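You operate a simulated robot arm through the tools that you are given. There is no shell and no other tool.

You run a simulated robot arm. Do the job below in one go: nothing can be reset, and whatever is moved stays where it is left.

## Task
Press the bow out of thin bundle No 9.
Fine: seat it in the flattening press, knob to SHUT, wait for the green lamp, knob to OPEN before you lift it; stand it back square.
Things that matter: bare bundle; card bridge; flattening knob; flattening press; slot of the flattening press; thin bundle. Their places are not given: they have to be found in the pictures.

It is judged by the outcome, as a careful person would: the job done as asked, and still so three seconds after it is handed in. It fails if anything else is knocked over, pushed out of place, dropped, spilled or broken.

## Robot
A 7-joint arm with a two-finger gripper, fixed in place. Base frame: the origin is on the floor under the middle of its stand, x ahead of it, y to its left, z up; the work surface is at about z = 0.8. Readings come in m, degrees, newtons and seconds.
With the tool pointing down near the work surface it reaches from about 0.34 to 0.72 m from the base axis. Its first joint turns from -66.0 to 66.0 degrees. Payload 2.45 kg.
The tool frame sits at the grasp point between the pads (the TCP): z along the fingers, y along the line on which they close. The tips reach 0.026 m beyond it. The gripper opens to 0.096 m; its body begins 0.069 m behind the TCP.
Orientation is told as [roll, pitch, yaw] about the base's x, y, z axes, in that order, counted from this pose: with the fingers straight down and closing along the base's y, the tool's x points along the base's -x, its y along +y and its z along -z.

## Interface
- The arm moves only by the tool apply_moves. Its argument "steps" is a list of rows, each a list of 7 numbers: the shift along the base's x, y, z in units of 25 mm (1.0 is 25 mm), then the turn, a rotation vector about the base's x, y, z in units of 6 degrees (1.0 is 6 degrees), then the finger opening in m, from 0 to 0.096. In form: [[x, y, z, rx, ry, rz, hand], ...]. A call has 1 to 20 rows; each row shifts and turns the commanded pose from where the row before left it. A call with a number of a shift or a turn outside -1 to 1 is refused whole. Rows are played at 5 a second. More than 0.05 m and 8.6 degrees between two rows, or a gripper value outside its range, and nothing of the call is played. Where a pose cannot be reached the arm comes as near as it can. A force on the tool above 40 N (or 10 N above the force at the start of the call, whichever is more), or a blocked arm, ends the call early, and 0.2 s more pass. The fingers move at their own pace (about 0.05 m/s each) and stop on an object; they squeeze with about 33 N. The grip force told is the motor's: it shows also when the fingers shut on nothing. Time passes only in rows, and 0.2 s behind the last, so rows that do not move let the fingers close. The reply holds the time, the measured pose of the TCP, the force on the tool along the base axes, the opening and the grip force, in the units named above and with some noise, with the torque about the TCP (base axes, N m) and any sound that the robot's microphone picked up.
- Cameras (640 x 400 px; columns grow to the right, rows downward): "scene" is fixed at [0.1721, -0.4069, 1.4091]; the picture's right is [0.66, -0.75, 0.00], its down [-0.53, -0.46, -0.71] and it looks along [0.54, 0.47, -0.70] (base axes); focal length 262 px, centre (320, 200). "wrist" rides on the gripper at [0.082, 0.003, -0.098] in the tool frame; the picture's right is [-0.04, 1.00, 0.00], its down [-0.73, -0.03, -0.68] and it looks along [-0.68, -0.03, 0.73] (tool axes); focal length 256 px, centre (320, 200).
- capture(camera): a new picture of that camera. No time passes.
- measure_at(camera, pixels): there is no depth. For up to 12 entries [column, row, z] of the newest picture of that camera ("zoom" is the newest enlarged one), the place [x, y] in the base frame at which the ray of that pixel passes the height z, good to about 0.002 m. No time passes.
- zoom(camera, box): a new picture of the part [left, top, right, bottom] of that camera's present view, enlarged. No time passes.
- job_done(): hands the job in; it is judged then, once.

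Unless the task says otherwise, let go and move clear before handing in.

The tools are called after ">>>" as name(argument=value, ...) on one line, values as JSON. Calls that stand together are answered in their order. apply_moves: Moves the arm, as the interface text tells. Its arguments: {"type":"object","properties":{"steps":{"type":"array"}},"required":["steps"]} The other tools are called the same way: capture (camera) takes a picture; measure_at (camera, pixels) gives the place at which the rays of pixels pass given heights; zoom (camera, box) takes an enlarged picture of a part of a camera's view; job_done () hands the job in.

At the start:

```text
clock: 0.0
eef_pos: [0.3539, -0.0058, 1.1938]
ee_rot: [0.0, 0.0, -0.1]
force: [-0.9, 0.6, -0.9]
moment: [-0.02, -0.01, 0.01]
gripper_width: 0.0962
finger_force: 0.1
```

scene: 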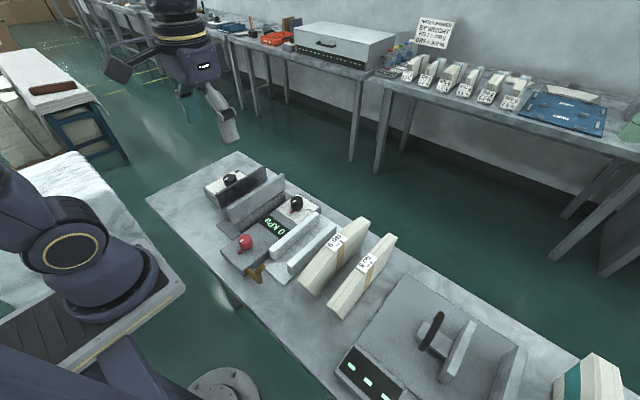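
wrist: 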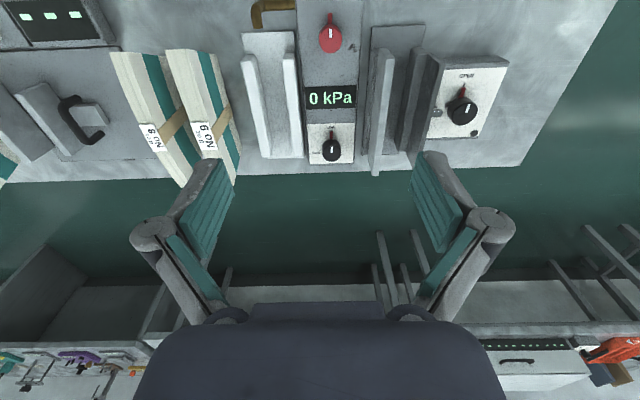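

The scene picture shows a bench with two bundles both seemingly tagged "No 9" (about scene px 335,255 and 365,275), two presses with knobs (px 232,185 and 297,205), and a red knob (px 245,242). I'll zoom in to read the labels and identify the parts.

>>> zoom(camera="scene", box=[190, 150, 350, 300])

>>> zoom(camera="scene", box=[280, 200, 420, 330])

>>> zoom(camera="wrist", box=[230, 0, 530, 190])

>>> zoom(camera="wrist", box=[0, 0, 250, 190])

>>> zoom(camera="scene", box=[320, 260, 640, 400])

>>> zoom(camera="scene", box=[380, 0, 640, 150])

```text
2.67 times, centred on (270, 225) of scene
```

zoom: 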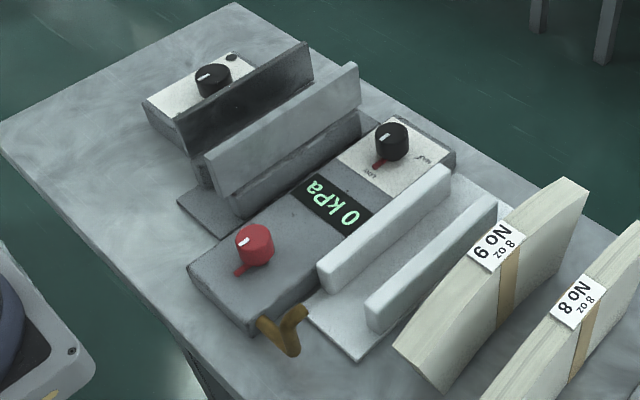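

```text
3.08 times, centred on (350, 265) of scene
```

zoom: 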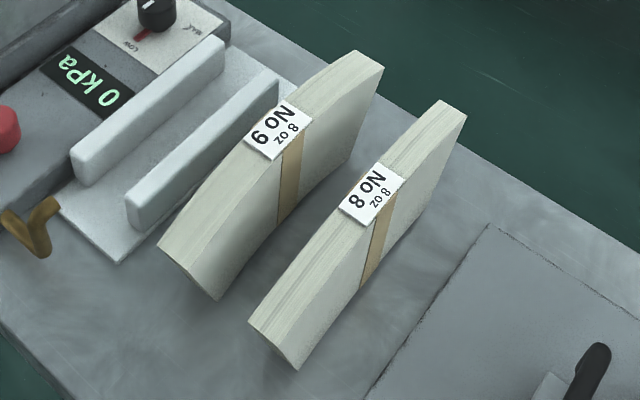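

```text
2.11 times, centred on (380, 95) of wrist
```

zoom: 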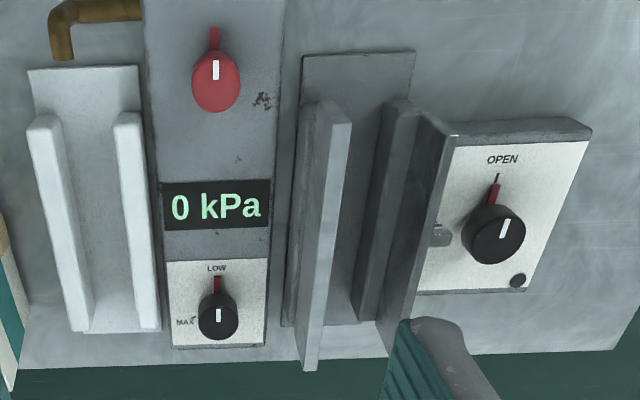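

```text
2.11 times, centred on (125, 95) of wrist
```

zoom: 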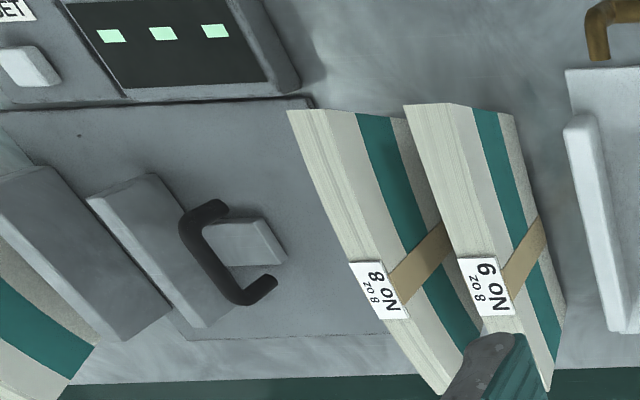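

```text
2.00 times, centred on (480, 330) of scene
```

zoom: 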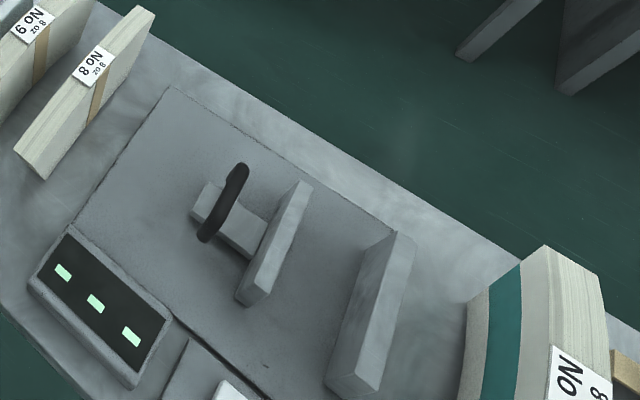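

```text
2.46 times, centred on (510, 75) of scene
```

zoom: 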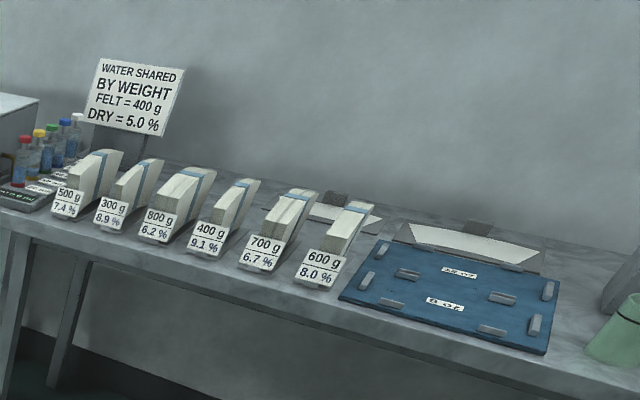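

The dark press has a knob with "OPEN" and a lamp (wrist px 462,110), so it looks like the flattening press; the nearest bundle reads "No 9 8 oz". I'll enlarge the details further to make sure of the labels and the geometry.

>>> zoom(camera="wrist", box=[130, 40, 250, 190])

>>> zoom(camera="wrist", box=[350, 10, 520, 180])

>>> zoom(camera="scene", box=[195, 150, 295, 230])

>>> zoom(camera="scene", box=[295, 210, 405, 325])

>>> zoom(camera="scene", box=[520, 330, 640, 400])

```text
2.67 times, centred on (190, 115) of wrist
```

zoom: 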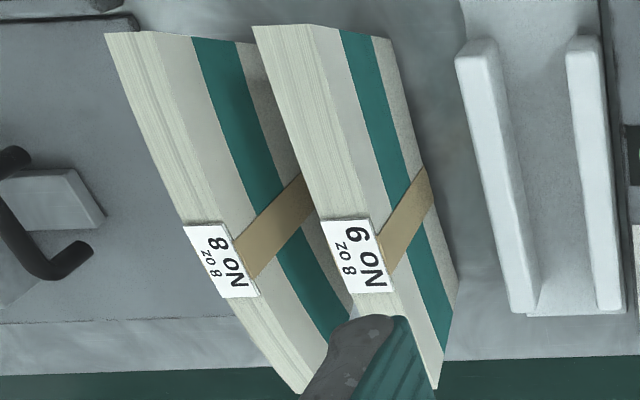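

```text
2.35 times, centred on (435, 95) of wrist
```

zoom: 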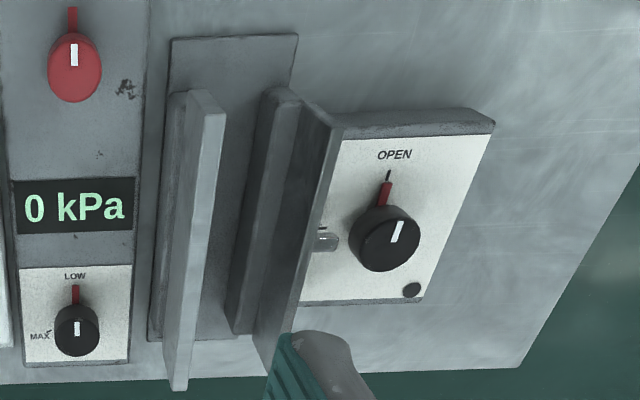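

```text
5.00 times, centred on (245, 190) of scene
```

zoom: 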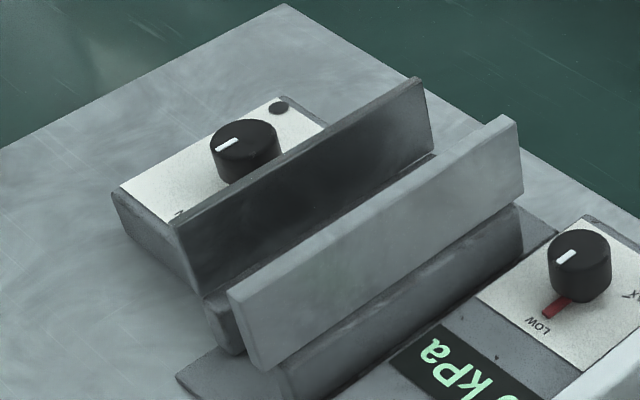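

```text
3.48 times, centred on (350, 268) of scene
```

zoom: 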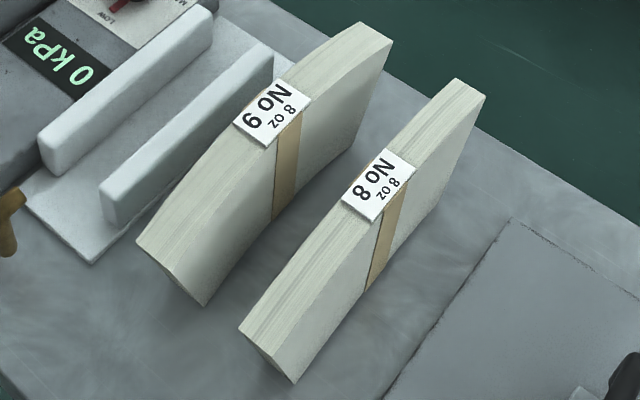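

```text
5.33 times, centred on (580, 365) of scene
```

zoom: 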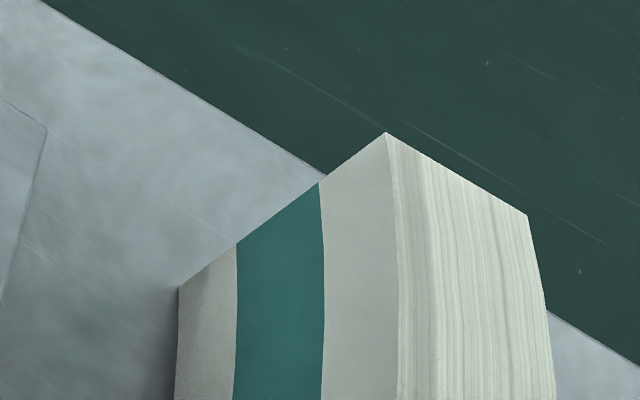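

The labels read "No 9" (bowed, wrist px 203,136 / scene px 336,243) and "No 8" beside it, and the dark press with OPEN knob is the flattening press. I'll triangulate heights by intersecting rays from both cameras.

>>> measure_at(camera="wrist", pixels=[[203, 136, 0.8], [203, 136, 0.85], [203, 136, 0.9], [203, 136, 0.95], [462, 110, 0.8], [462, 110, 0.85], [462, 110, 0.9], [331, 40, 0.8], [331, 40, 0.85], [331, 40, 0.9]])

>>> measure_at(camera="scene", pixels=[[336, 242.5, 0.8], [336, 242.5, 0.85], [336, 242.5, 0.9], [336, 242.5, 0.95], [230, 178, 0.8], [230, 178, 0.85], [230, 178, 0.9], [245, 240, 0.8], [245, 240, 0.85], [245, 240, 0.9]])

```text
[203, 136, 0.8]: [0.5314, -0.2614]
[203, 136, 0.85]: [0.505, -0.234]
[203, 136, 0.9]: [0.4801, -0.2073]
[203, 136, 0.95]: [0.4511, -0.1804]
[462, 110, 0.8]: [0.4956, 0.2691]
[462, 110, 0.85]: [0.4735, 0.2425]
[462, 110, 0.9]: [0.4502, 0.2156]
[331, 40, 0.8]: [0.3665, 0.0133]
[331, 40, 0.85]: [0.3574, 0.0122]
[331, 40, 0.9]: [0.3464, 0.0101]
```

```text
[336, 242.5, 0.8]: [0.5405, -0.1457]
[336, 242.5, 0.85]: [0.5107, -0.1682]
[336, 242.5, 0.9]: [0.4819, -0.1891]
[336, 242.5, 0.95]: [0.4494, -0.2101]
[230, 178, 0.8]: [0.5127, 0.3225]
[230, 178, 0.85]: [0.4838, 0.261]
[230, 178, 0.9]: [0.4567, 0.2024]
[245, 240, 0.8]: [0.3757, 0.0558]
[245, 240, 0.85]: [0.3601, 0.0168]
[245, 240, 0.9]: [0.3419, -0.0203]
```

Label top of No 9 is at about (0.469, -0.197, 0.919), and the flattening knob is near (0.46, 0.227, 0.875). I'll move the arm over to look at the flattening press from above.

>>> apply_moves(steps=[[0, 1, 0, 0, 0, 0, 0.096], [0, 1, -0.5, 0, 0, 0, 0.096], [0, 1, -0.5, 0, 0, 0, 0.096], [0, 1, -0.5, 0, 0, 0, 0.096], [0, 1, -0.5, 0, 0, 0, 0.096], [0, 1, 0, 0, 0, 0, 0.096], [0, 0.5, 0, 0, 0, 0, 0.096], [0, 0, 0, 0, 0, 0, 0.096]])

>>> capture(camera="wrist")

>>> capture(camera="scene")

```text
clock: 1.8
eef_pos: [0.3543, 0.1582, 1.1429]
ee_rot: [0.0, 0.0, 0.0]
force: [-0.6, 0.3, -0.7]
moment: [0.03, -0.01, -0.04]
gripper_width: 0.096
finger_force: 0.1
```

```text
taken
```

wrist: 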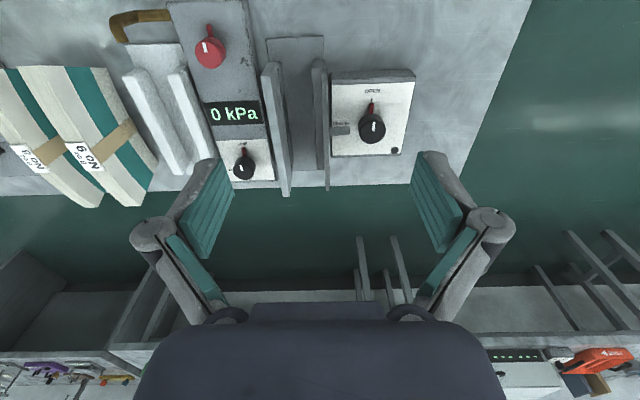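

```text
taken
```

scene: 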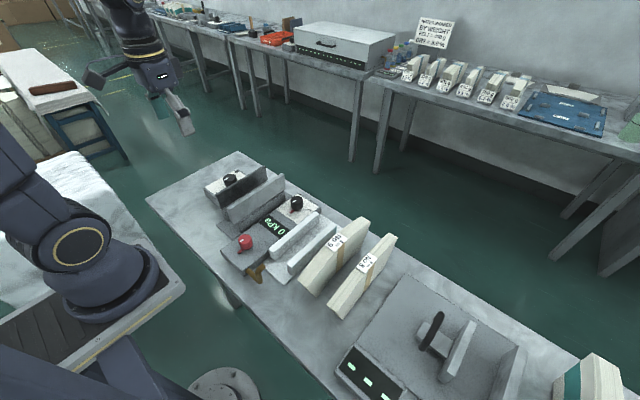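

>>> zoom(camera="wrist", box=[240, 20, 440, 205])

>>> zoom(camera="wrist", box=[320, 60, 420, 165])

>>> zoom(camera="wrist", box=[0, 40, 220, 210])

```text
2.16 times, centred on (340, 112) of wrist
```

zoom: 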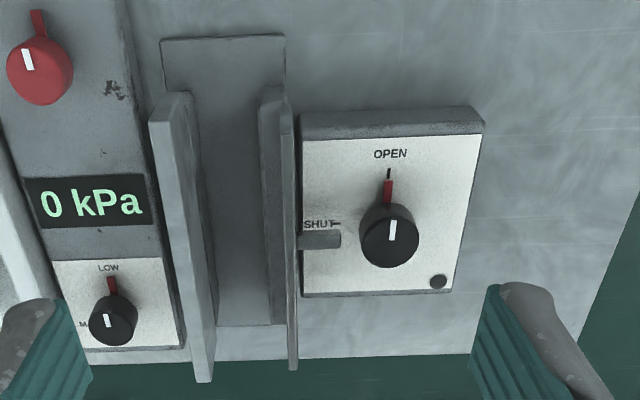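

```text
3.81 times, centred on (370, 112) of wrist
```

zoom: 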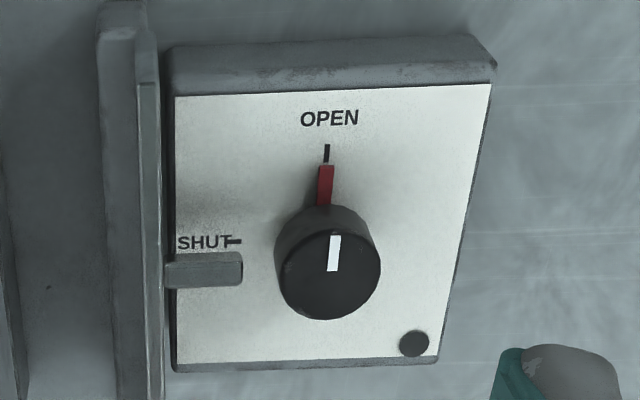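

```text
2.35 times, centred on (110, 125) of wrist
```

zoom: 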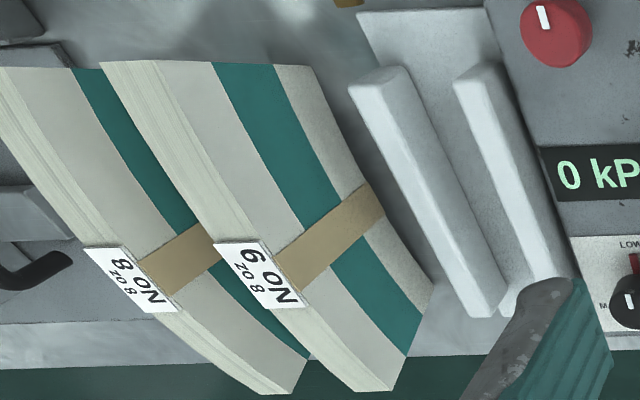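

The knob panel reads OPEN toward the robot (-x) and SHUT toward the press (-y), so SHUT is a +90° turn about z. The pieces called "card bridge" and "bare bundle" aren't identified yet, so I'll swing to the right to see the rest of the bench.

>>> apply_moves(steps=[[0, -1, 0, 0, 0, 0, 0.096], [0, -1, 0, 0, 0, 0, 0.096], [0, -1, 0, 0, 0, 0, 0.096], [0, -1, 0, 0, 0, 0, 0.096], [0, -1, 0, 0, 0, 0, 0.096], [0, -1, 0, 0, 0, 0, 0.096], [0, -1, 0, 0, 0, 0, 0.096], [0, -1, 0, 0, 0, 0, 0.096], [0, -1, 0, 0, 0, 0, 0.096], [0, -1, 0, 0, 0, 0, 0.096], [0, -1, 0, 0, 0, 0, 0.096], [0, -1, 0, 0, 0, 0, 0.096], [0, -1, 0, 0, 0, 0, 0.096], [0, -1, 0, 0, 0, 0, 0.096], [0, 0, 0, 0, 0, 0, 0.096]])

>>> capture(camera="wrist")

```text
clock: 5.0
eef_pos: [0.3545, -0.1966, 1.144]
ee_rot: [-0.1, -0.1, 0.0]
force: [-0.6, -0.1, -0.6]
moment: [-0.03, -0.01, 0.0]
gripper_width: 0.0961
finger_force: 0.0
```

```text
taken
```

wrist: 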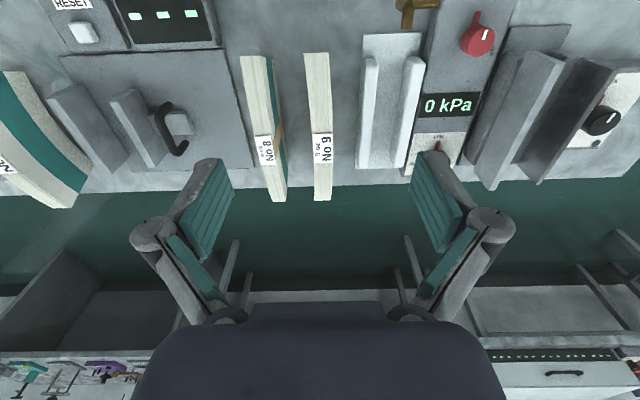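

>>> zoom(camera="wrist", box=[220, 40, 360, 210])

>>> zoom(camera="wrist", box=[0, 0, 240, 215])

>>> zoom(camera="wrist", box=[340, 0, 640, 200])

```text
2.35 times, centred on (290, 125) of wrist
```

zoom: 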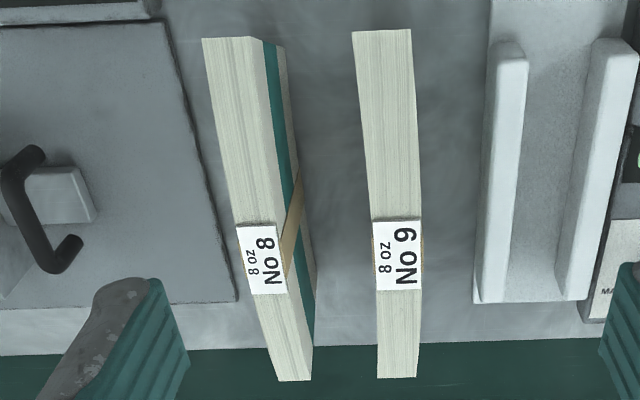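

```text
1.86 times, centred on (120, 108) of wrist
```

zoom: 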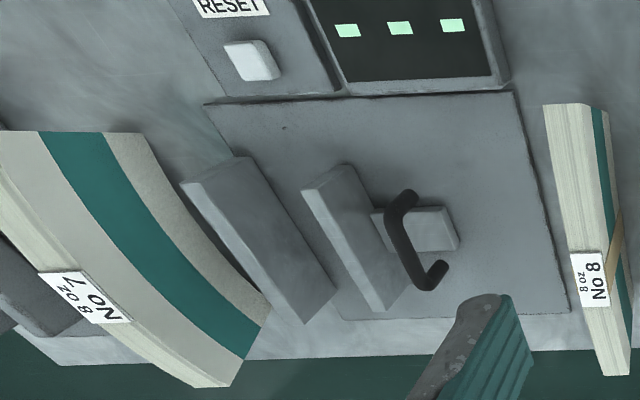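

```text
2.00 times, centred on (490, 100) of wrist
```

zoom: 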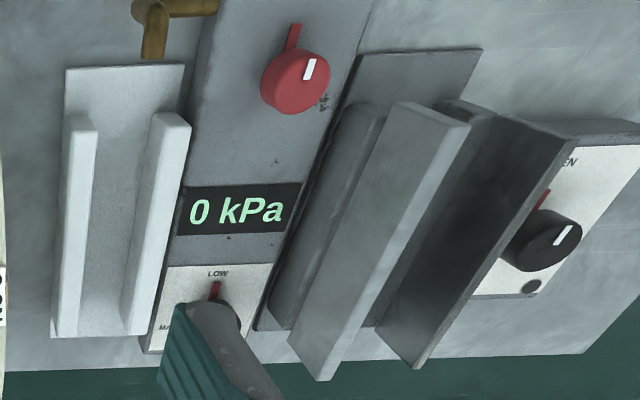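

Three bundles stand on the bench (No 7 thick at left of the picture, No 8, No 9); No 9's bow is convex toward +y (zoom px 422,222). I'll turn the wrist to the right to look at No 7 and at the faces of No 9 with its brown card strip.

>>> apply_moves(steps=[[0, 0, 0, 0, 0, -1, 0.096], [0, 0, 0, 0, 0, -1, 0.096], [0, 0, 0, 0, 0, -1, 0.096], [0, 0, 0, 0, 0, -1, 0.096], [0, 0, 0, 0, 0, -1, 0.096], [0, 0, 0, 0, 0, -1, 0.096], [0, 0, 0, 0, 0, -1, 0.096], [0, 0, 0, 0, 0, -1, 0.096], [0, 0, 0, 0, 0, -1, 0.096], [0, 0, 0, 0, 0, -1, 0.096], [0, 0, 0, 0, 0, 0, 0.096]])

>>> capture(camera="wrist")

```text
clock: 7.4
eef_pos: [0.3531, -0.1928, 1.1432]
ee_rot: [0.1, 0.0, -60.2]
force: [-0.4, 0.3, 0.2]
moment: [0.01, 0.02, 0.0]
gripper_width: 0.096
finger_force: 0.0
```

```text
taken
```

wrist: 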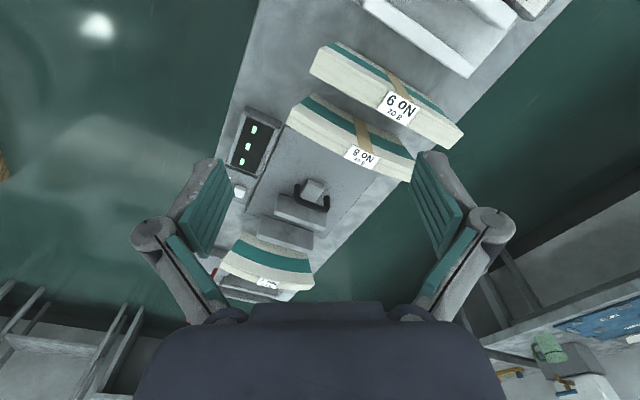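

>>> zoom(camera="wrist", box=[280, 30, 480, 190])

>>> zoom(camera="wrist", box=[190, 170, 350, 310])

```text
2.50 times, centred on (380, 110) of wrist
```

zoom: 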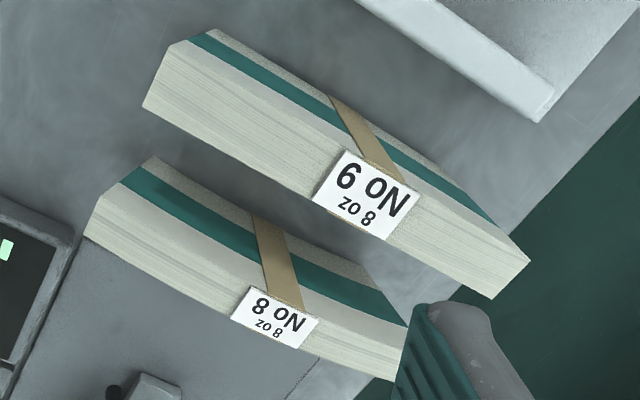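

```text
2.86 times, centred on (270, 240) of wrist
```

zoom: 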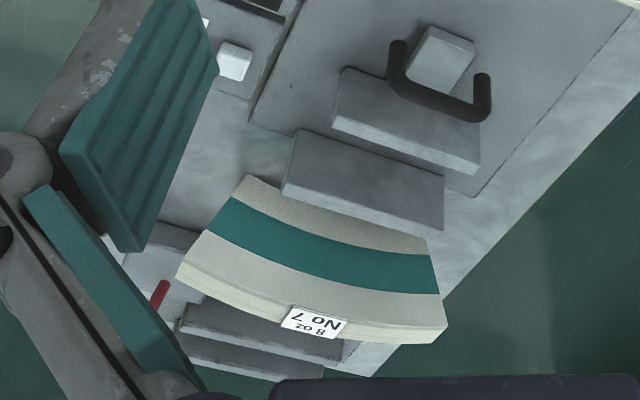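

No 7 has no brown card strip (so it is the "bare" one), while No 8 and No 9 carry a card strip over the top with the label (zoom px 365,195). Now I'll go over the flattening press slot at a lower height for precise geometry.

>>> apply_moves(steps=[[0, 1, 0, 0, 0, 1, 0.096], [0, 1, 0, 0, 0, 1, 0.096], [0, 1, 0, 0, 0, 1, 0.096], [0, 1, 0, 0, 0, 1, 0.096], [0, 1, 0, 0, 0, 1, 0.096], [0, 1, -0.4, 0, 0, 1, 0.096], [0, 1, -0.4, 0, 0, 1, 0.096], [0, 1, -0.4, 0, 0, 1, 0.096], [0, 1, -0.4, 0, 0, 1, 0.096], [0, 1, -0.4, 0, 0, 1, 0.096], [0, 1, -0.5, 0, 0, 0, 0.096], [0, 1, -0.5, 0, 0, 0, 0.096], [0, 0.7, 0, 0, 0, 0, 0.096], [0, 0, 0, 0, 0, 0, 0.096]])

>>> capture(camera="wrist")

>>> zoom(camera="wrist", box=[220, 0, 480, 200])

```text
clock: 10.4
eef_pos: [0.3562, 0.125, 1.0685]
ee_rot: [0.0, 0.0, 0.0]
force: [0.2, -0.4, -0.1]
moment: [0.02, 0.0, -0.01]
gripper_width: 0.0959
finger_force: 0.1
```

```text
taken
```

wrist: 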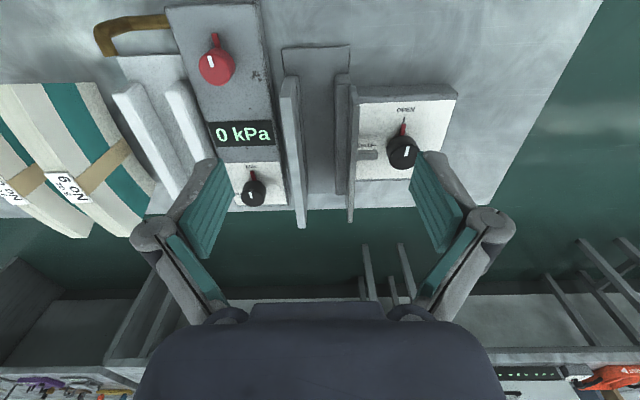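

```text
2.00 times, centred on (350, 100) of wrist
```

zoom: 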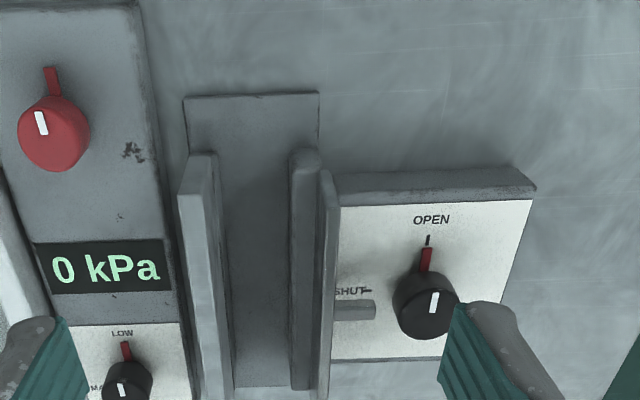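

Seen from here the slot runs along x between two upright plates (wrist px 290,150 and 350,150). I'll enlarge both views and measure the plate edges.

>>> zoom(camera="wrist", box=[270, 40, 370, 140])

>>> zoom(camera="wrist", box=[270, 140, 370, 240])

>>> zoom(camera="scene", box=[200, 160, 300, 230])

```text
4.00 times, centred on (320, 90) of wrist
```

zoom: 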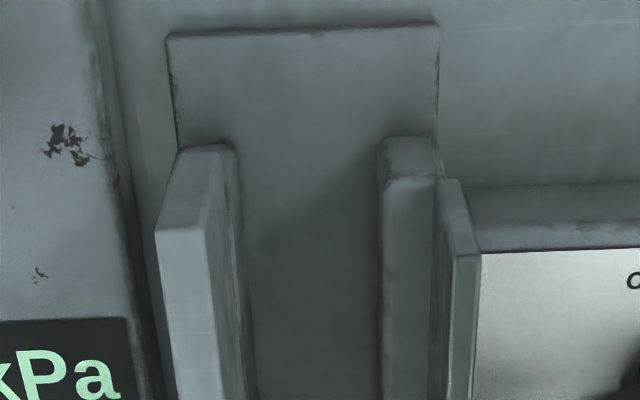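

```text
4.00 times, centred on (320, 190) of wrist
```

zoom: 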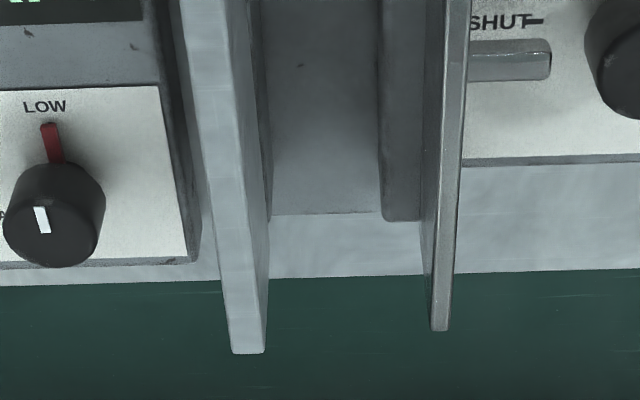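

```text
5.71 times, centred on (250, 195) of scene
```

zoom: 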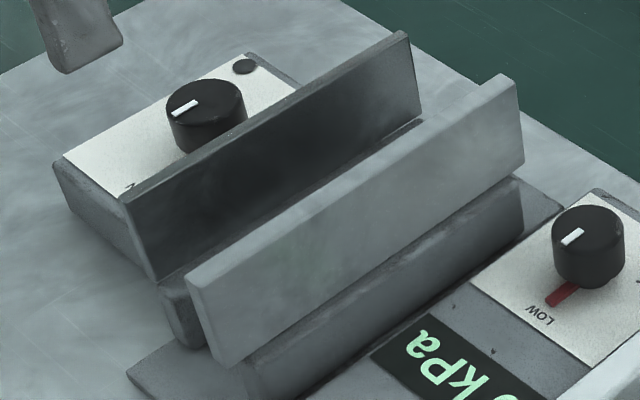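

The jaws are low bars with flared guide plates above them. I'll measure the corners in both cameras to fix their heights and positions.

>>> measure_at(camera="wrist", pixels=[[291.25, 96.25, 0.85], [291.25, 96.25, 0.9], [306.25, 228, 0.85], [306.25, 228, 0.9], [354.25, 103.75, 0.85], [354.25, 103.75, 0.9], [348, 222.5, 0.85], [348, 222.5, 0.9], [282, 48.75, 0.805], [349.5, 46.25, 0.805], [307.5, 193.75, 0.805], [336.75, 86.75, 0.83]])

>>> measure_at(camera="scene", pixels=[[228, 208, 0.85], [228, 208, 0.9], [281.2, 173.1, 0.85], [281.2, 173.1, 0.9], [215, 195, 0.85], [215, 195, 0.9], [264, 165.6, 0.85], [264, 165.6, 0.9]])

```text
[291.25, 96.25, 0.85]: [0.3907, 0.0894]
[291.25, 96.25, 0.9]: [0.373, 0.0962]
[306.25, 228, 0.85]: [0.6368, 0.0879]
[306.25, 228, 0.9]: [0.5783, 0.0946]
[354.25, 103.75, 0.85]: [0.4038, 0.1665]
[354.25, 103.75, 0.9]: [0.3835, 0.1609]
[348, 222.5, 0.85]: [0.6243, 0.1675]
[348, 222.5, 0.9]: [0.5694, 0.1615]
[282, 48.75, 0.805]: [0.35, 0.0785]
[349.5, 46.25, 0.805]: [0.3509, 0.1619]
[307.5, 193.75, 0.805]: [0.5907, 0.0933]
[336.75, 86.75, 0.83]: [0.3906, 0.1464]
```

```text
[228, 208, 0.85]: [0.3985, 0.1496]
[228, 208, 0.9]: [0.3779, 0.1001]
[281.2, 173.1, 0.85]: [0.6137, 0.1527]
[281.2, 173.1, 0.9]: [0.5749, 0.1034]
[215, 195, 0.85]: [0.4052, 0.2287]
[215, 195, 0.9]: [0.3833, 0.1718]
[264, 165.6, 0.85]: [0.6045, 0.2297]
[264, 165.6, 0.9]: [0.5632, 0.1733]
```

The guide plates' tops are at z≈0.905, x 0.374–0.569, with inner faces at y≈0.096 and 0.160. Next I'll measure the low sills and the base level.

>>> measure_at(camera="wrist", pixels=[[300, 85, 0.84], [336.75, 86.75, 0.84], [306.5, 160, 0.84], [335, 160, 0.84], [335, 75, 0.805], [298, 76.5, 0.805], [336.5, 194, 0.84], [402, 152, 0.88], [372, 98, 0.83], [436, 165, 0.84], [367, 155, 0.85], [349, 75, 0.805]])

>>> zoom(camera="wrist", box=[280, 60, 350, 110])

>>> zoom(camera="wrist", box=[350, 80, 470, 200])

```text
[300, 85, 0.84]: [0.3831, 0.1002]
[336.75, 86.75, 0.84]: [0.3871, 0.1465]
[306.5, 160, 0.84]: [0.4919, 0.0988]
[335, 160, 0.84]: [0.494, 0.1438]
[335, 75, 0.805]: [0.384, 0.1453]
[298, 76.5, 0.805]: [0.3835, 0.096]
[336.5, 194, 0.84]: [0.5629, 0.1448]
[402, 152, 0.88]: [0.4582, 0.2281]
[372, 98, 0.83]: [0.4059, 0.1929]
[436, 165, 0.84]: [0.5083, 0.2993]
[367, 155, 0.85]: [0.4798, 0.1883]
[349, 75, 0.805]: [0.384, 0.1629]
```

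```text
8.00 times, centred on (315, 85) of wrist
```

zoom: 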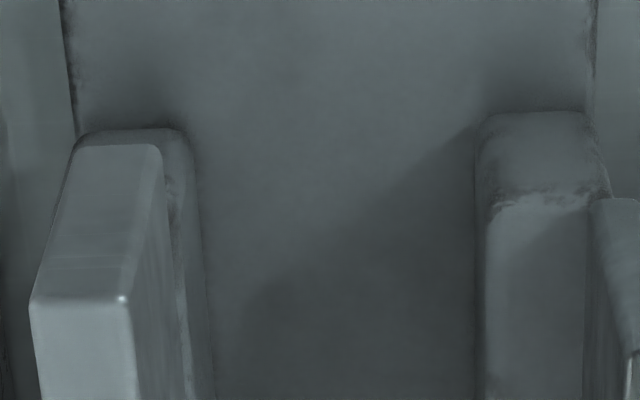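

```text
3.33 times, centred on (410, 140) of wrist
```

zoom: 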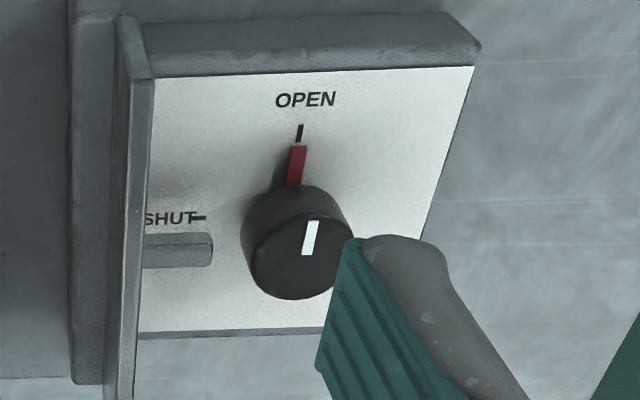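

Slot floor is about y 0.098–0.145 between sills (z≈0.845), with plates above; the knob is centred near (0.458, 0.228), about 42 mm across. Now I'll go back over bundle No 9 for close measurement.

>>> apply_moves(steps=[[0, -1, 0, 0, 0, 0, 0.096], [0, -1, 0, 0, 0, 0, 0.096], [0, -1, 0, 0, 0, 0, 0.096], [0, -1, 0, 0, 0, 0, 0.096], [0, -1, 0, 0, 0, 0, 0.096], [0, -1, 0, 0, 0, 0, 0.096], [0, -1, 0, 0, 0, 0, 0.096], [0, -1, 0, 0, 0, 0, 0.096], [0, -1, 0, 0, 0, 0, 0.096], [0, -1, 0, 0, 0, 0, 0.096], [0, -1, 0, 0, 0, 0, 0.096], [0, -1, 0, 0, 0, 0, 0.096], [0, -0.8, 0, 0, 0, 0, 0.096], [0, 0, 0, 0, 0, 0, 0.096]])

>>> capture(camera="wrist")

>>> zoom(camera="wrist", box=[260, 40, 380, 140])

>>> zoom(camera="wrist", box=[260, 140, 380, 240])

```text
clock: 13.4
eef_pos: [0.3529, -0.1957, 1.0693]
ee_rot: [-0.1, 0.0, 0.0]
force: [-0.1, 0.1, -0.6]
moment: [0.03, -0.01, -0.02]
gripper_width: 0.0961
finger_force: 0.2
```

```text
taken
```

wrist: 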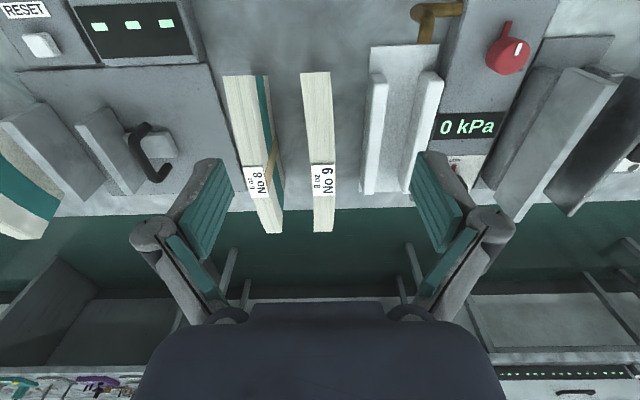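

```text
4.00 times, centred on (320, 90) of wrist
```

zoom: 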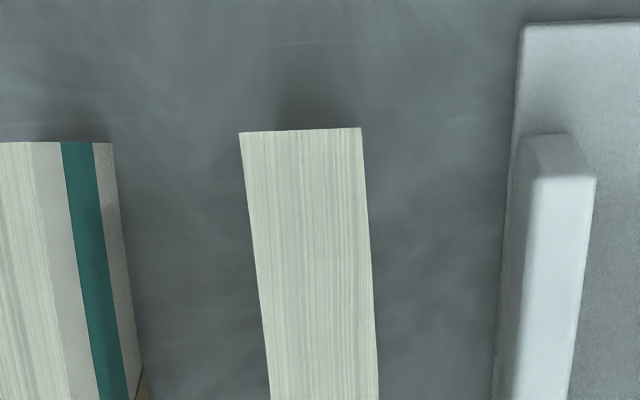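

```text
4.00 times, centred on (320, 190) of wrist
```

zoom: 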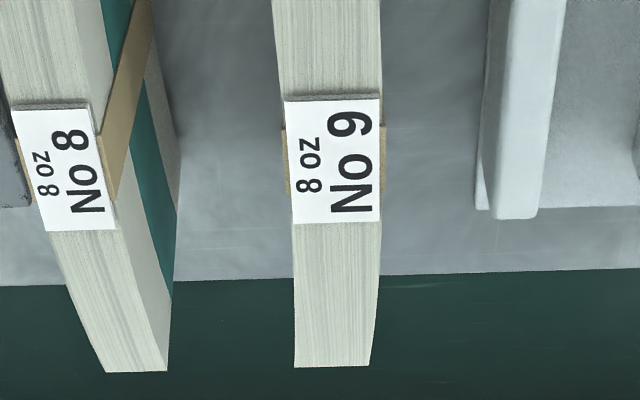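

I'll convert the bundle's corner pixels (e.g. 300,73 / 330,72 / 314,231 / 332,231) into positions at its top height.

>>> measure_at(camera="wrist", pixels=[[300, 73.25, 0.92], [330.25, 72, 0.92], [314, 231.5, 0.92], [332.25, 231.5, 0.92], [323.75, 180.25, 0.92], [335.5, 162.5, 0.92], [309, 155, 0.92], [311.5, 165, 0.92], [335.5, 165, 0.92], [331, 187, 0.92]])

>>> zoom(camera="scene", box=[290, 210, 400, 320])

```text
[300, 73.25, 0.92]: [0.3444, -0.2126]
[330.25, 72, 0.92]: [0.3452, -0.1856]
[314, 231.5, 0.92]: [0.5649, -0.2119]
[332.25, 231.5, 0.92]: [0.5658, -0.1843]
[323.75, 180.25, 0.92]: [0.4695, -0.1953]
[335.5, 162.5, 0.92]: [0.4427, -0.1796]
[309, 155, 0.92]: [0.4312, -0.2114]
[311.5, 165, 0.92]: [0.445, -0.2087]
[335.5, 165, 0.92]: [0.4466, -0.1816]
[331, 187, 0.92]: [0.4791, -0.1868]
```

```text
3.64 times, centred on (345, 265) of scene
```

zoom: 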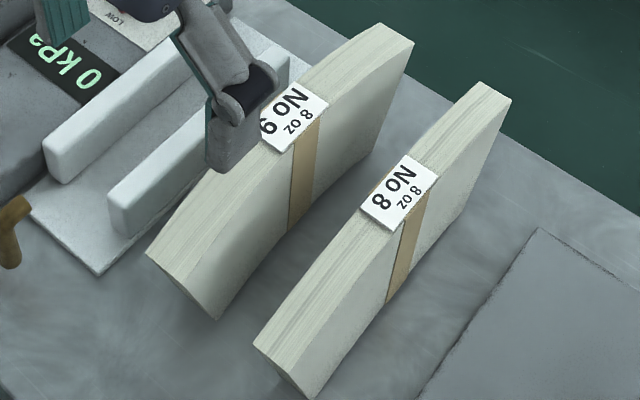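

Bundle No 9 spans x 0.345–0.565 at y≈-0.198 (middle ≈-0.195), about 28 mm thick, with the card strip legs around x 0.457–0.481. I'll triangulate its top height more carefully using its +x end corners.

>>> measure_at(camera="scene", pixels=[[360.9, 216.1, 0.9], [360.9, 216.1, 0.94], [370.6, 221.6, 0.9], [370.6, 221.6, 0.94], [297.5, 278.7, 0.9], [297.5, 278.7, 0.94], [347.2, 238.1, 0.9], [347.2, 238.1, 0.94]])

>>> measure_at(camera="wrist", pixels=[[332.25, 231.5, 0.9], [332.25, 231.5, 0.94], [314, 231.5, 0.9], [314, 231.5, 0.94], [330.25, 72, 0.9], [330.25, 72, 0.94], [313.5, 195.5, 0.9], [313.5, 195.5, 0.94]])

>>> zoom(camera="scene", box=[290, 260, 350, 320])

```text
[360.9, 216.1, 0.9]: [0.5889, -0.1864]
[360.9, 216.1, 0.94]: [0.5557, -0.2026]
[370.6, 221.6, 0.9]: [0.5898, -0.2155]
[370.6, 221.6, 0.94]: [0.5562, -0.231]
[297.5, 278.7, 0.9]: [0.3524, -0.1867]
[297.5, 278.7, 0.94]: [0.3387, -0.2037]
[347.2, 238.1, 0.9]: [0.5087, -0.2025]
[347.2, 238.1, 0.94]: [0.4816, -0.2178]
```

```text
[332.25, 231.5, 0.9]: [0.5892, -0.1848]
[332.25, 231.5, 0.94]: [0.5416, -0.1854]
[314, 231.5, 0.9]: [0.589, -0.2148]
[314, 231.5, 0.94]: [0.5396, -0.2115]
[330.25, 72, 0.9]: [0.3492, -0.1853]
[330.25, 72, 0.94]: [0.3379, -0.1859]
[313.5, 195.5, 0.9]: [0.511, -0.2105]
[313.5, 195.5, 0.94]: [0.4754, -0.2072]
```

```text
6.67 times, centred on (320, 290) of scene
```

zoom: 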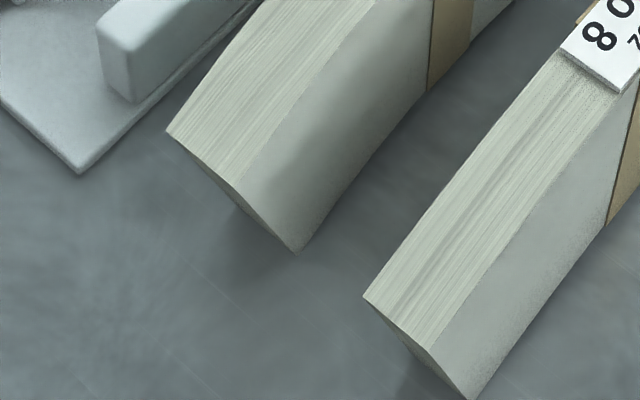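

The bundle's corners triangulate to a top of z≈0.898, while the label triangulates to z≈0.915, so the label card may be a raised bridge. I'll tilt the wrist to look at it at a flatter angle.

>>> apply_moves(steps=[[0, 0, 0, 0, -1, 0, 0.096], [0, 0, 0, 0, -1, 0, 0.096], [0, 0, -0.5, 0, -1, 0, 0.096], [0, 0, -0.5, 0, -1, 0, 0.096], [0, 0, -0.5, 0, -1, 0, 0.096], [0, 0, 0, 0, 0, 0, 0.096]])

>>> capture(camera="wrist")

>>> zoom(camera="wrist", box=[250, 60, 390, 160])

```text
clock: 14.8
eef_pos: [0.3534, -0.1973, 1.0302]
ee_rot: [0.1, -30.0, 0.0]
force: [-0.1, 0.5, -0.3]
moment: [0.0, 0.01, 0.02]
gripper_width: 0.0961
finger_force: 0.2
```

```text
taken
```

wrist: 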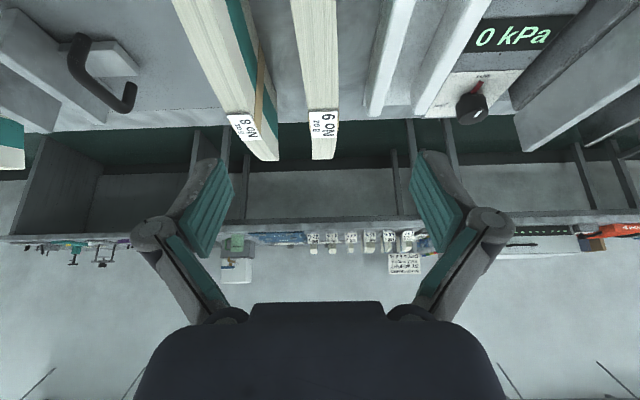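

```text
4.00 times, centred on (320, 110) of wrist
```

zoom: 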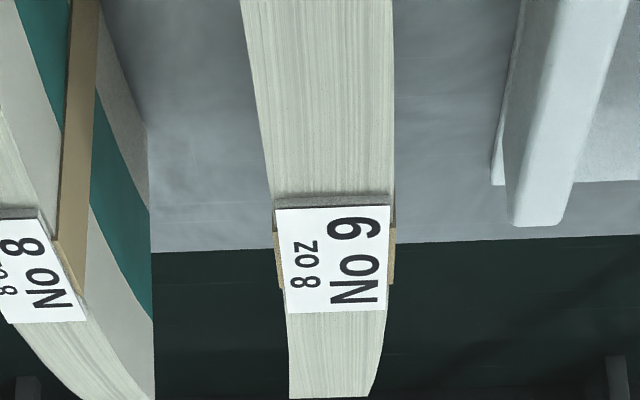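

The label plate looks to sit flush on the bundle with a few mm thickness (zoom px 330,200). I'll look from the +y side at a flat angle to get the height profile of the bundle and the card strip.

>>> apply_moves(steps=[[0.27, 0.5, 0, 0, 0, -1, 0.096], [0.27, 0.5, 0, 0, 0, -1, 0.096], [0.27, 0.5, 0, 0, 0, -1, 0.096], [0.27, 0.5, 0, 0, 0, -1, 0.096], [0.27, 0.5, 0, 0, 0, -1, 0.096], [0.27, 0.5, 0, 0, 0, -1, 0.096], [0.27, 0.5, 0, 0, 0, -1, 0.096], [0.27, 0.5, 0, 0, 0, -1, 0.096], [0.27, 0.5, 0, 0, 0, -1, 0.096], [0.27, 0.5, 0, 0, 0, -1, 0.096], [0.27, 0.5, 0, 0, 0, -1, 0.096], [0.27, 0.5, 0, 0, 0, -1, 0.096], [0.27, 0.5, 0, 0, 0, -1, 0.096], [0.27, 0.5, 0, 0, 0, -1, 0.096], [0.27, 0.5, 0, 0, 0, -1, 0.096], [0, 0, 0, 0, 0, 0, 0.096]])

>>> capture(camera="wrist")

>>> zoom(camera="wrist", box=[200, 20, 440, 170])

```text
clock: 18.2
eef_pos: [0.4454, -0.0393, 1.0291]
ee_rot: [-0.1, -28.5, -82.3]
force: [-0.5, 0.0, -0.3]
moment: [0.0, 0.02, -0.02]
gripper_width: 0.0963
finger_force: 0.0
out of reach, approached as far as the arm can: row 3, 4, 5, 6, 7, 8
```

```text
taken
```

wrist: 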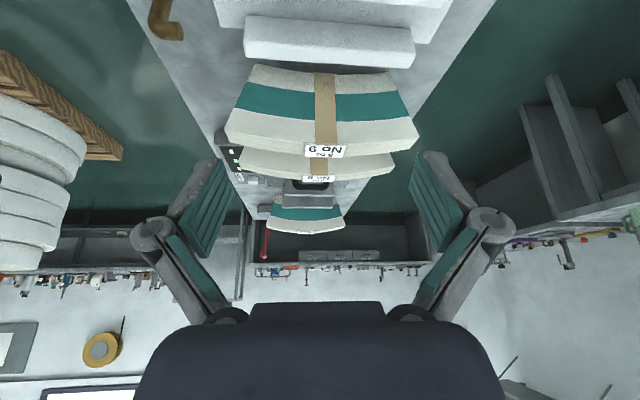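

```text
2.67 times, centred on (320, 95) of wrist
```

zoom: 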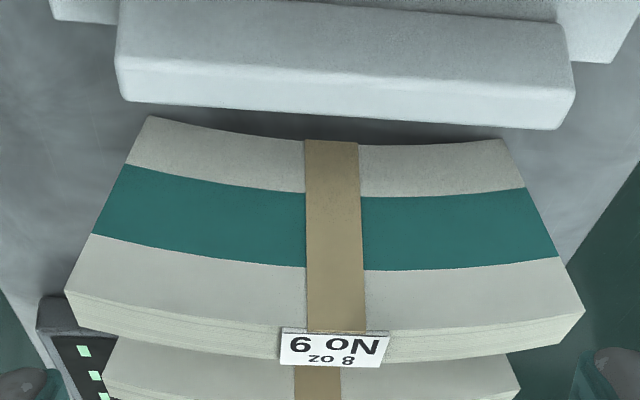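

From the +y side the face of No 9 shows a card strip running from the bench to the label (zoom px 332,240), with the label only slightly above the page edges. I'll measure bottom and top edges to get the true height.

>>> measure_at(camera="wrist", pixels=[[323.75, 73.6, 0.8], [325.6, 143.7, 0.89], [325.6, 143.7, 0.9], [325.6, 143.7, 0.92], [256.2, 63.9, 0.8], [224, 129, 0.89], [224, 129, 0.91], [387.5, 72.5, 0.8], [418.8, 138.3, 0.89], [418.8, 138.3, 0.91], [314.4, 73.3, 0.8], [334.4, 73.3, 0.8]])

>>> zoom(camera="wrist", box=[280, 110, 370, 170])

```text
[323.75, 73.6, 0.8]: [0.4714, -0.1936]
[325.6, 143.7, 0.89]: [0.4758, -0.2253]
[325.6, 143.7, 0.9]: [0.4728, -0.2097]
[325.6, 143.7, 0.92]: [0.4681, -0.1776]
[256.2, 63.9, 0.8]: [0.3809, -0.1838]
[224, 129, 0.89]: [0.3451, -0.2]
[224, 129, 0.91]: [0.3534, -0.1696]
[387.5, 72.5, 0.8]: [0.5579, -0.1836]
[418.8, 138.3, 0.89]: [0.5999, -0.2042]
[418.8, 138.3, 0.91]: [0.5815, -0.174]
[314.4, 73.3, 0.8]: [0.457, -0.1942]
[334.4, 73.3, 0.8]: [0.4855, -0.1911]
```

```text
6.67 times, centred on (325, 140) of wrist
```

zoom: 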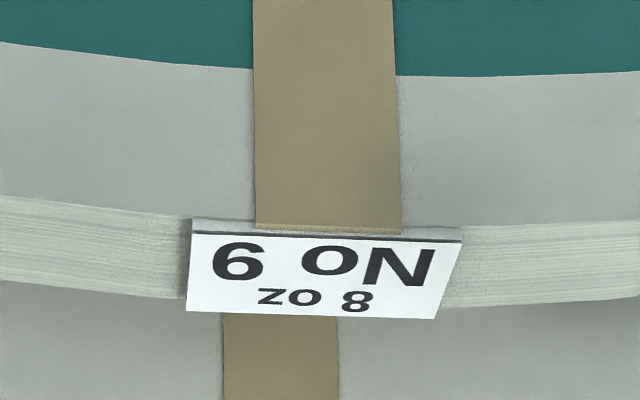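

The measurements show the bundle is an arch (ends' tops z≈0.897, middle ≈0.915; foot 0.381–0.559, top 0.347–0.592), standing square at y≈-0.197. I'll check the finger thickness in the scene picture before planning the slot clearance.

>>> zoom(camera="scene", box=[200, 120, 360, 240])

>>> zoom(camera="wrist", box=[120, 140, 260, 330])

>>> zoom(camera="wrist", box=[390, 140, 530, 330])

```text
3.33 times, centred on (280, 180) of scene
```

zoom: 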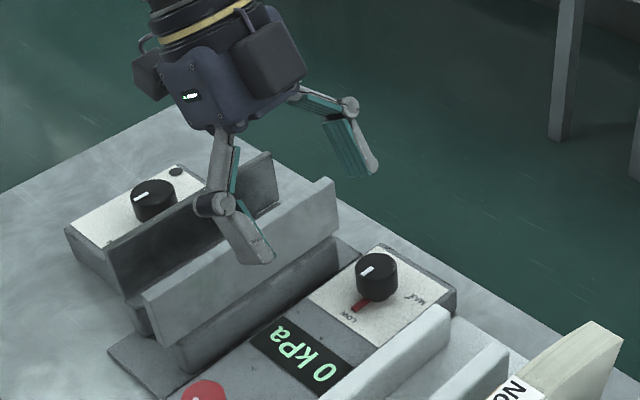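

```text
2.11 times, centred on (190, 235) of wrist
```

zoom: 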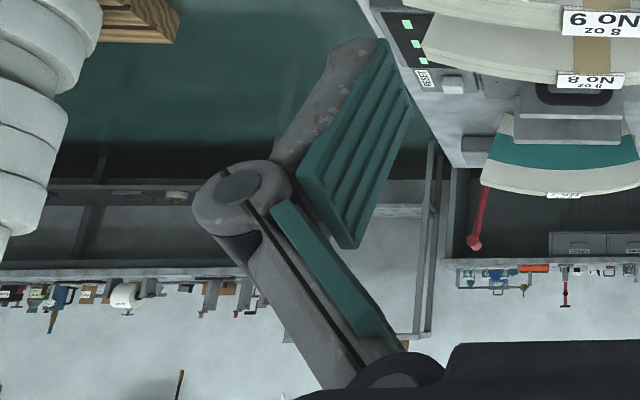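

```text
2.11 times, centred on (460, 235) of wrist
```

zoom: 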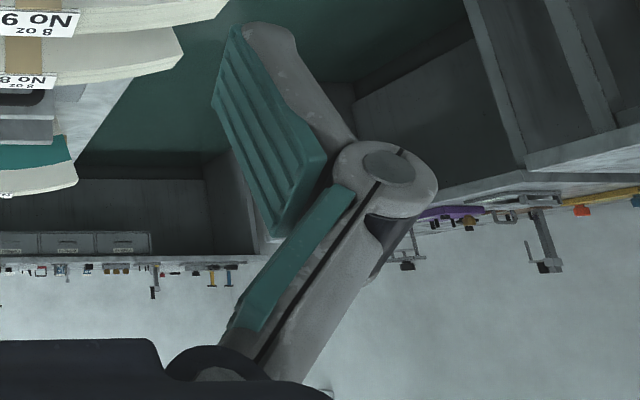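

The fingers are jointed, so clearance inside the slot matters and I need the heights of the plates precisely. I'll bring the camera back to yaw 0, tilted, in front of the press for a flat look at the plate tops.

>>> apply_moves(steps=[[-0.26, 0.46, 0.2, 0, 0, 0.98, 0.096], [-0.26, 0.46, 0, 0, 0, 0.98, 0.096], [-0.26, 0.46, 0, 0, 0, 0.98, 0.096], [-0.26, 0.46, 0, 0, 0, 0.98, 0.096], [-0.26, 0.46, 0, 0, 0, 0.98, 0.096], [-0.26, 0.46, 0, 0, 0, 0.98, 0.096], [-0.26, 0.46, 0, 0, 0, 0.98, 0.096], [-0.26, 0.46, 0, 0, 0, 0.98, 0.096], [-0.26, 0.46, 0, 0, 0, 0.98, 0.096], [-0.26, 0.46, 0, 0, 0, 0.98, 0.096], [-0.26, 0.46, 0, 0, 0, 0.98, 0.096], [-0.26, 0.46, 0, 0, 0, 0.98, 0.096], [-0.26, 0.46, 0, 0, 0, 0.98, 0.096], [-0.26, 0.46, 0, 0, 0, 0.98, 0.096], [0, 0, 0, 0, 0, 0, 0.096]])

>>> capture(camera="wrist")

```text
clock: 21.4
eef_pos: [0.3691, 0.135, 1.0454]
ee_rot: [0.0, -28.2, 0.1]
force: [0.0, 0.4, 0.4]
moment: [-0.02, 0.02, -0.02]
gripper_width: 0.096
finger_force: 0.1
out of reach, approached as far as the arm can: row 11, 12, 13, 14
```

```text
taken
```

wrist: 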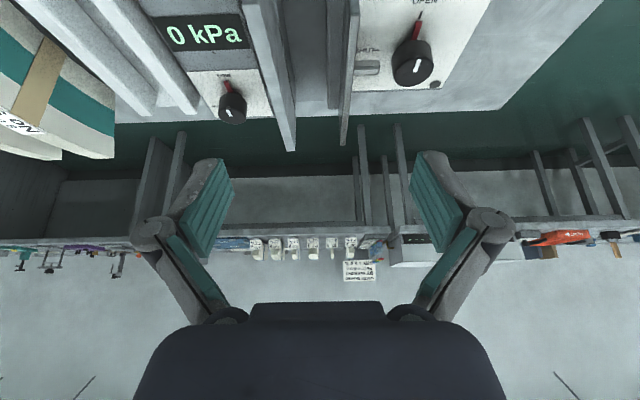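

>>> zoom(camera="wrist", box=[260, 80, 370, 160])

>>> zoom(camera="wrist", box=[340, 0, 500, 120])

>>> zoom(camera="wrist", box=[0, 40, 130, 170])

```text
5.00 times, centred on (315, 120) of wrist
```

zoom: 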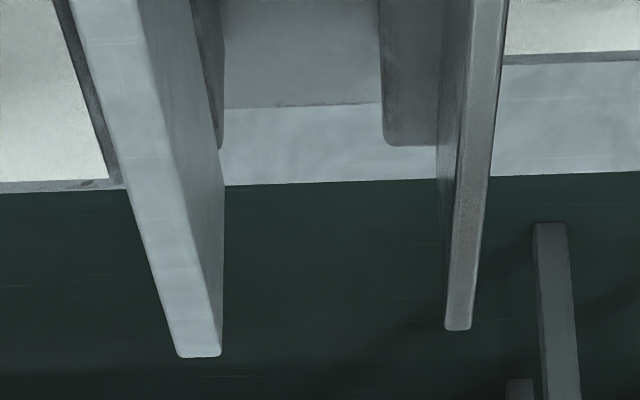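

```text
3.33 times, centred on (420, 60) of wrist
```

zoom: 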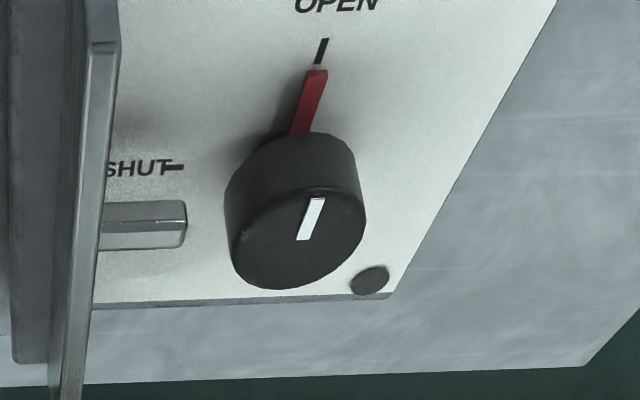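

```text
3.08 times, centred on (65, 105) of wrist
```

zoom: 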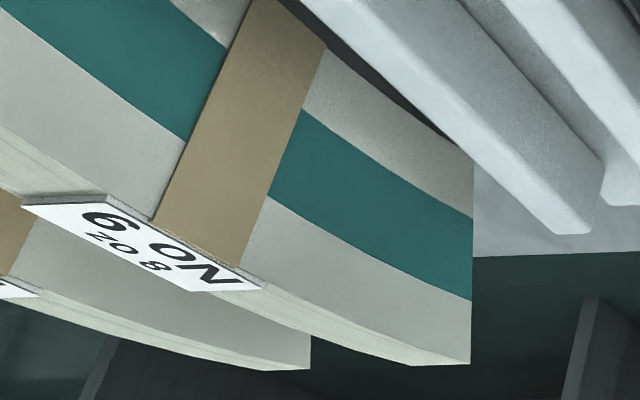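

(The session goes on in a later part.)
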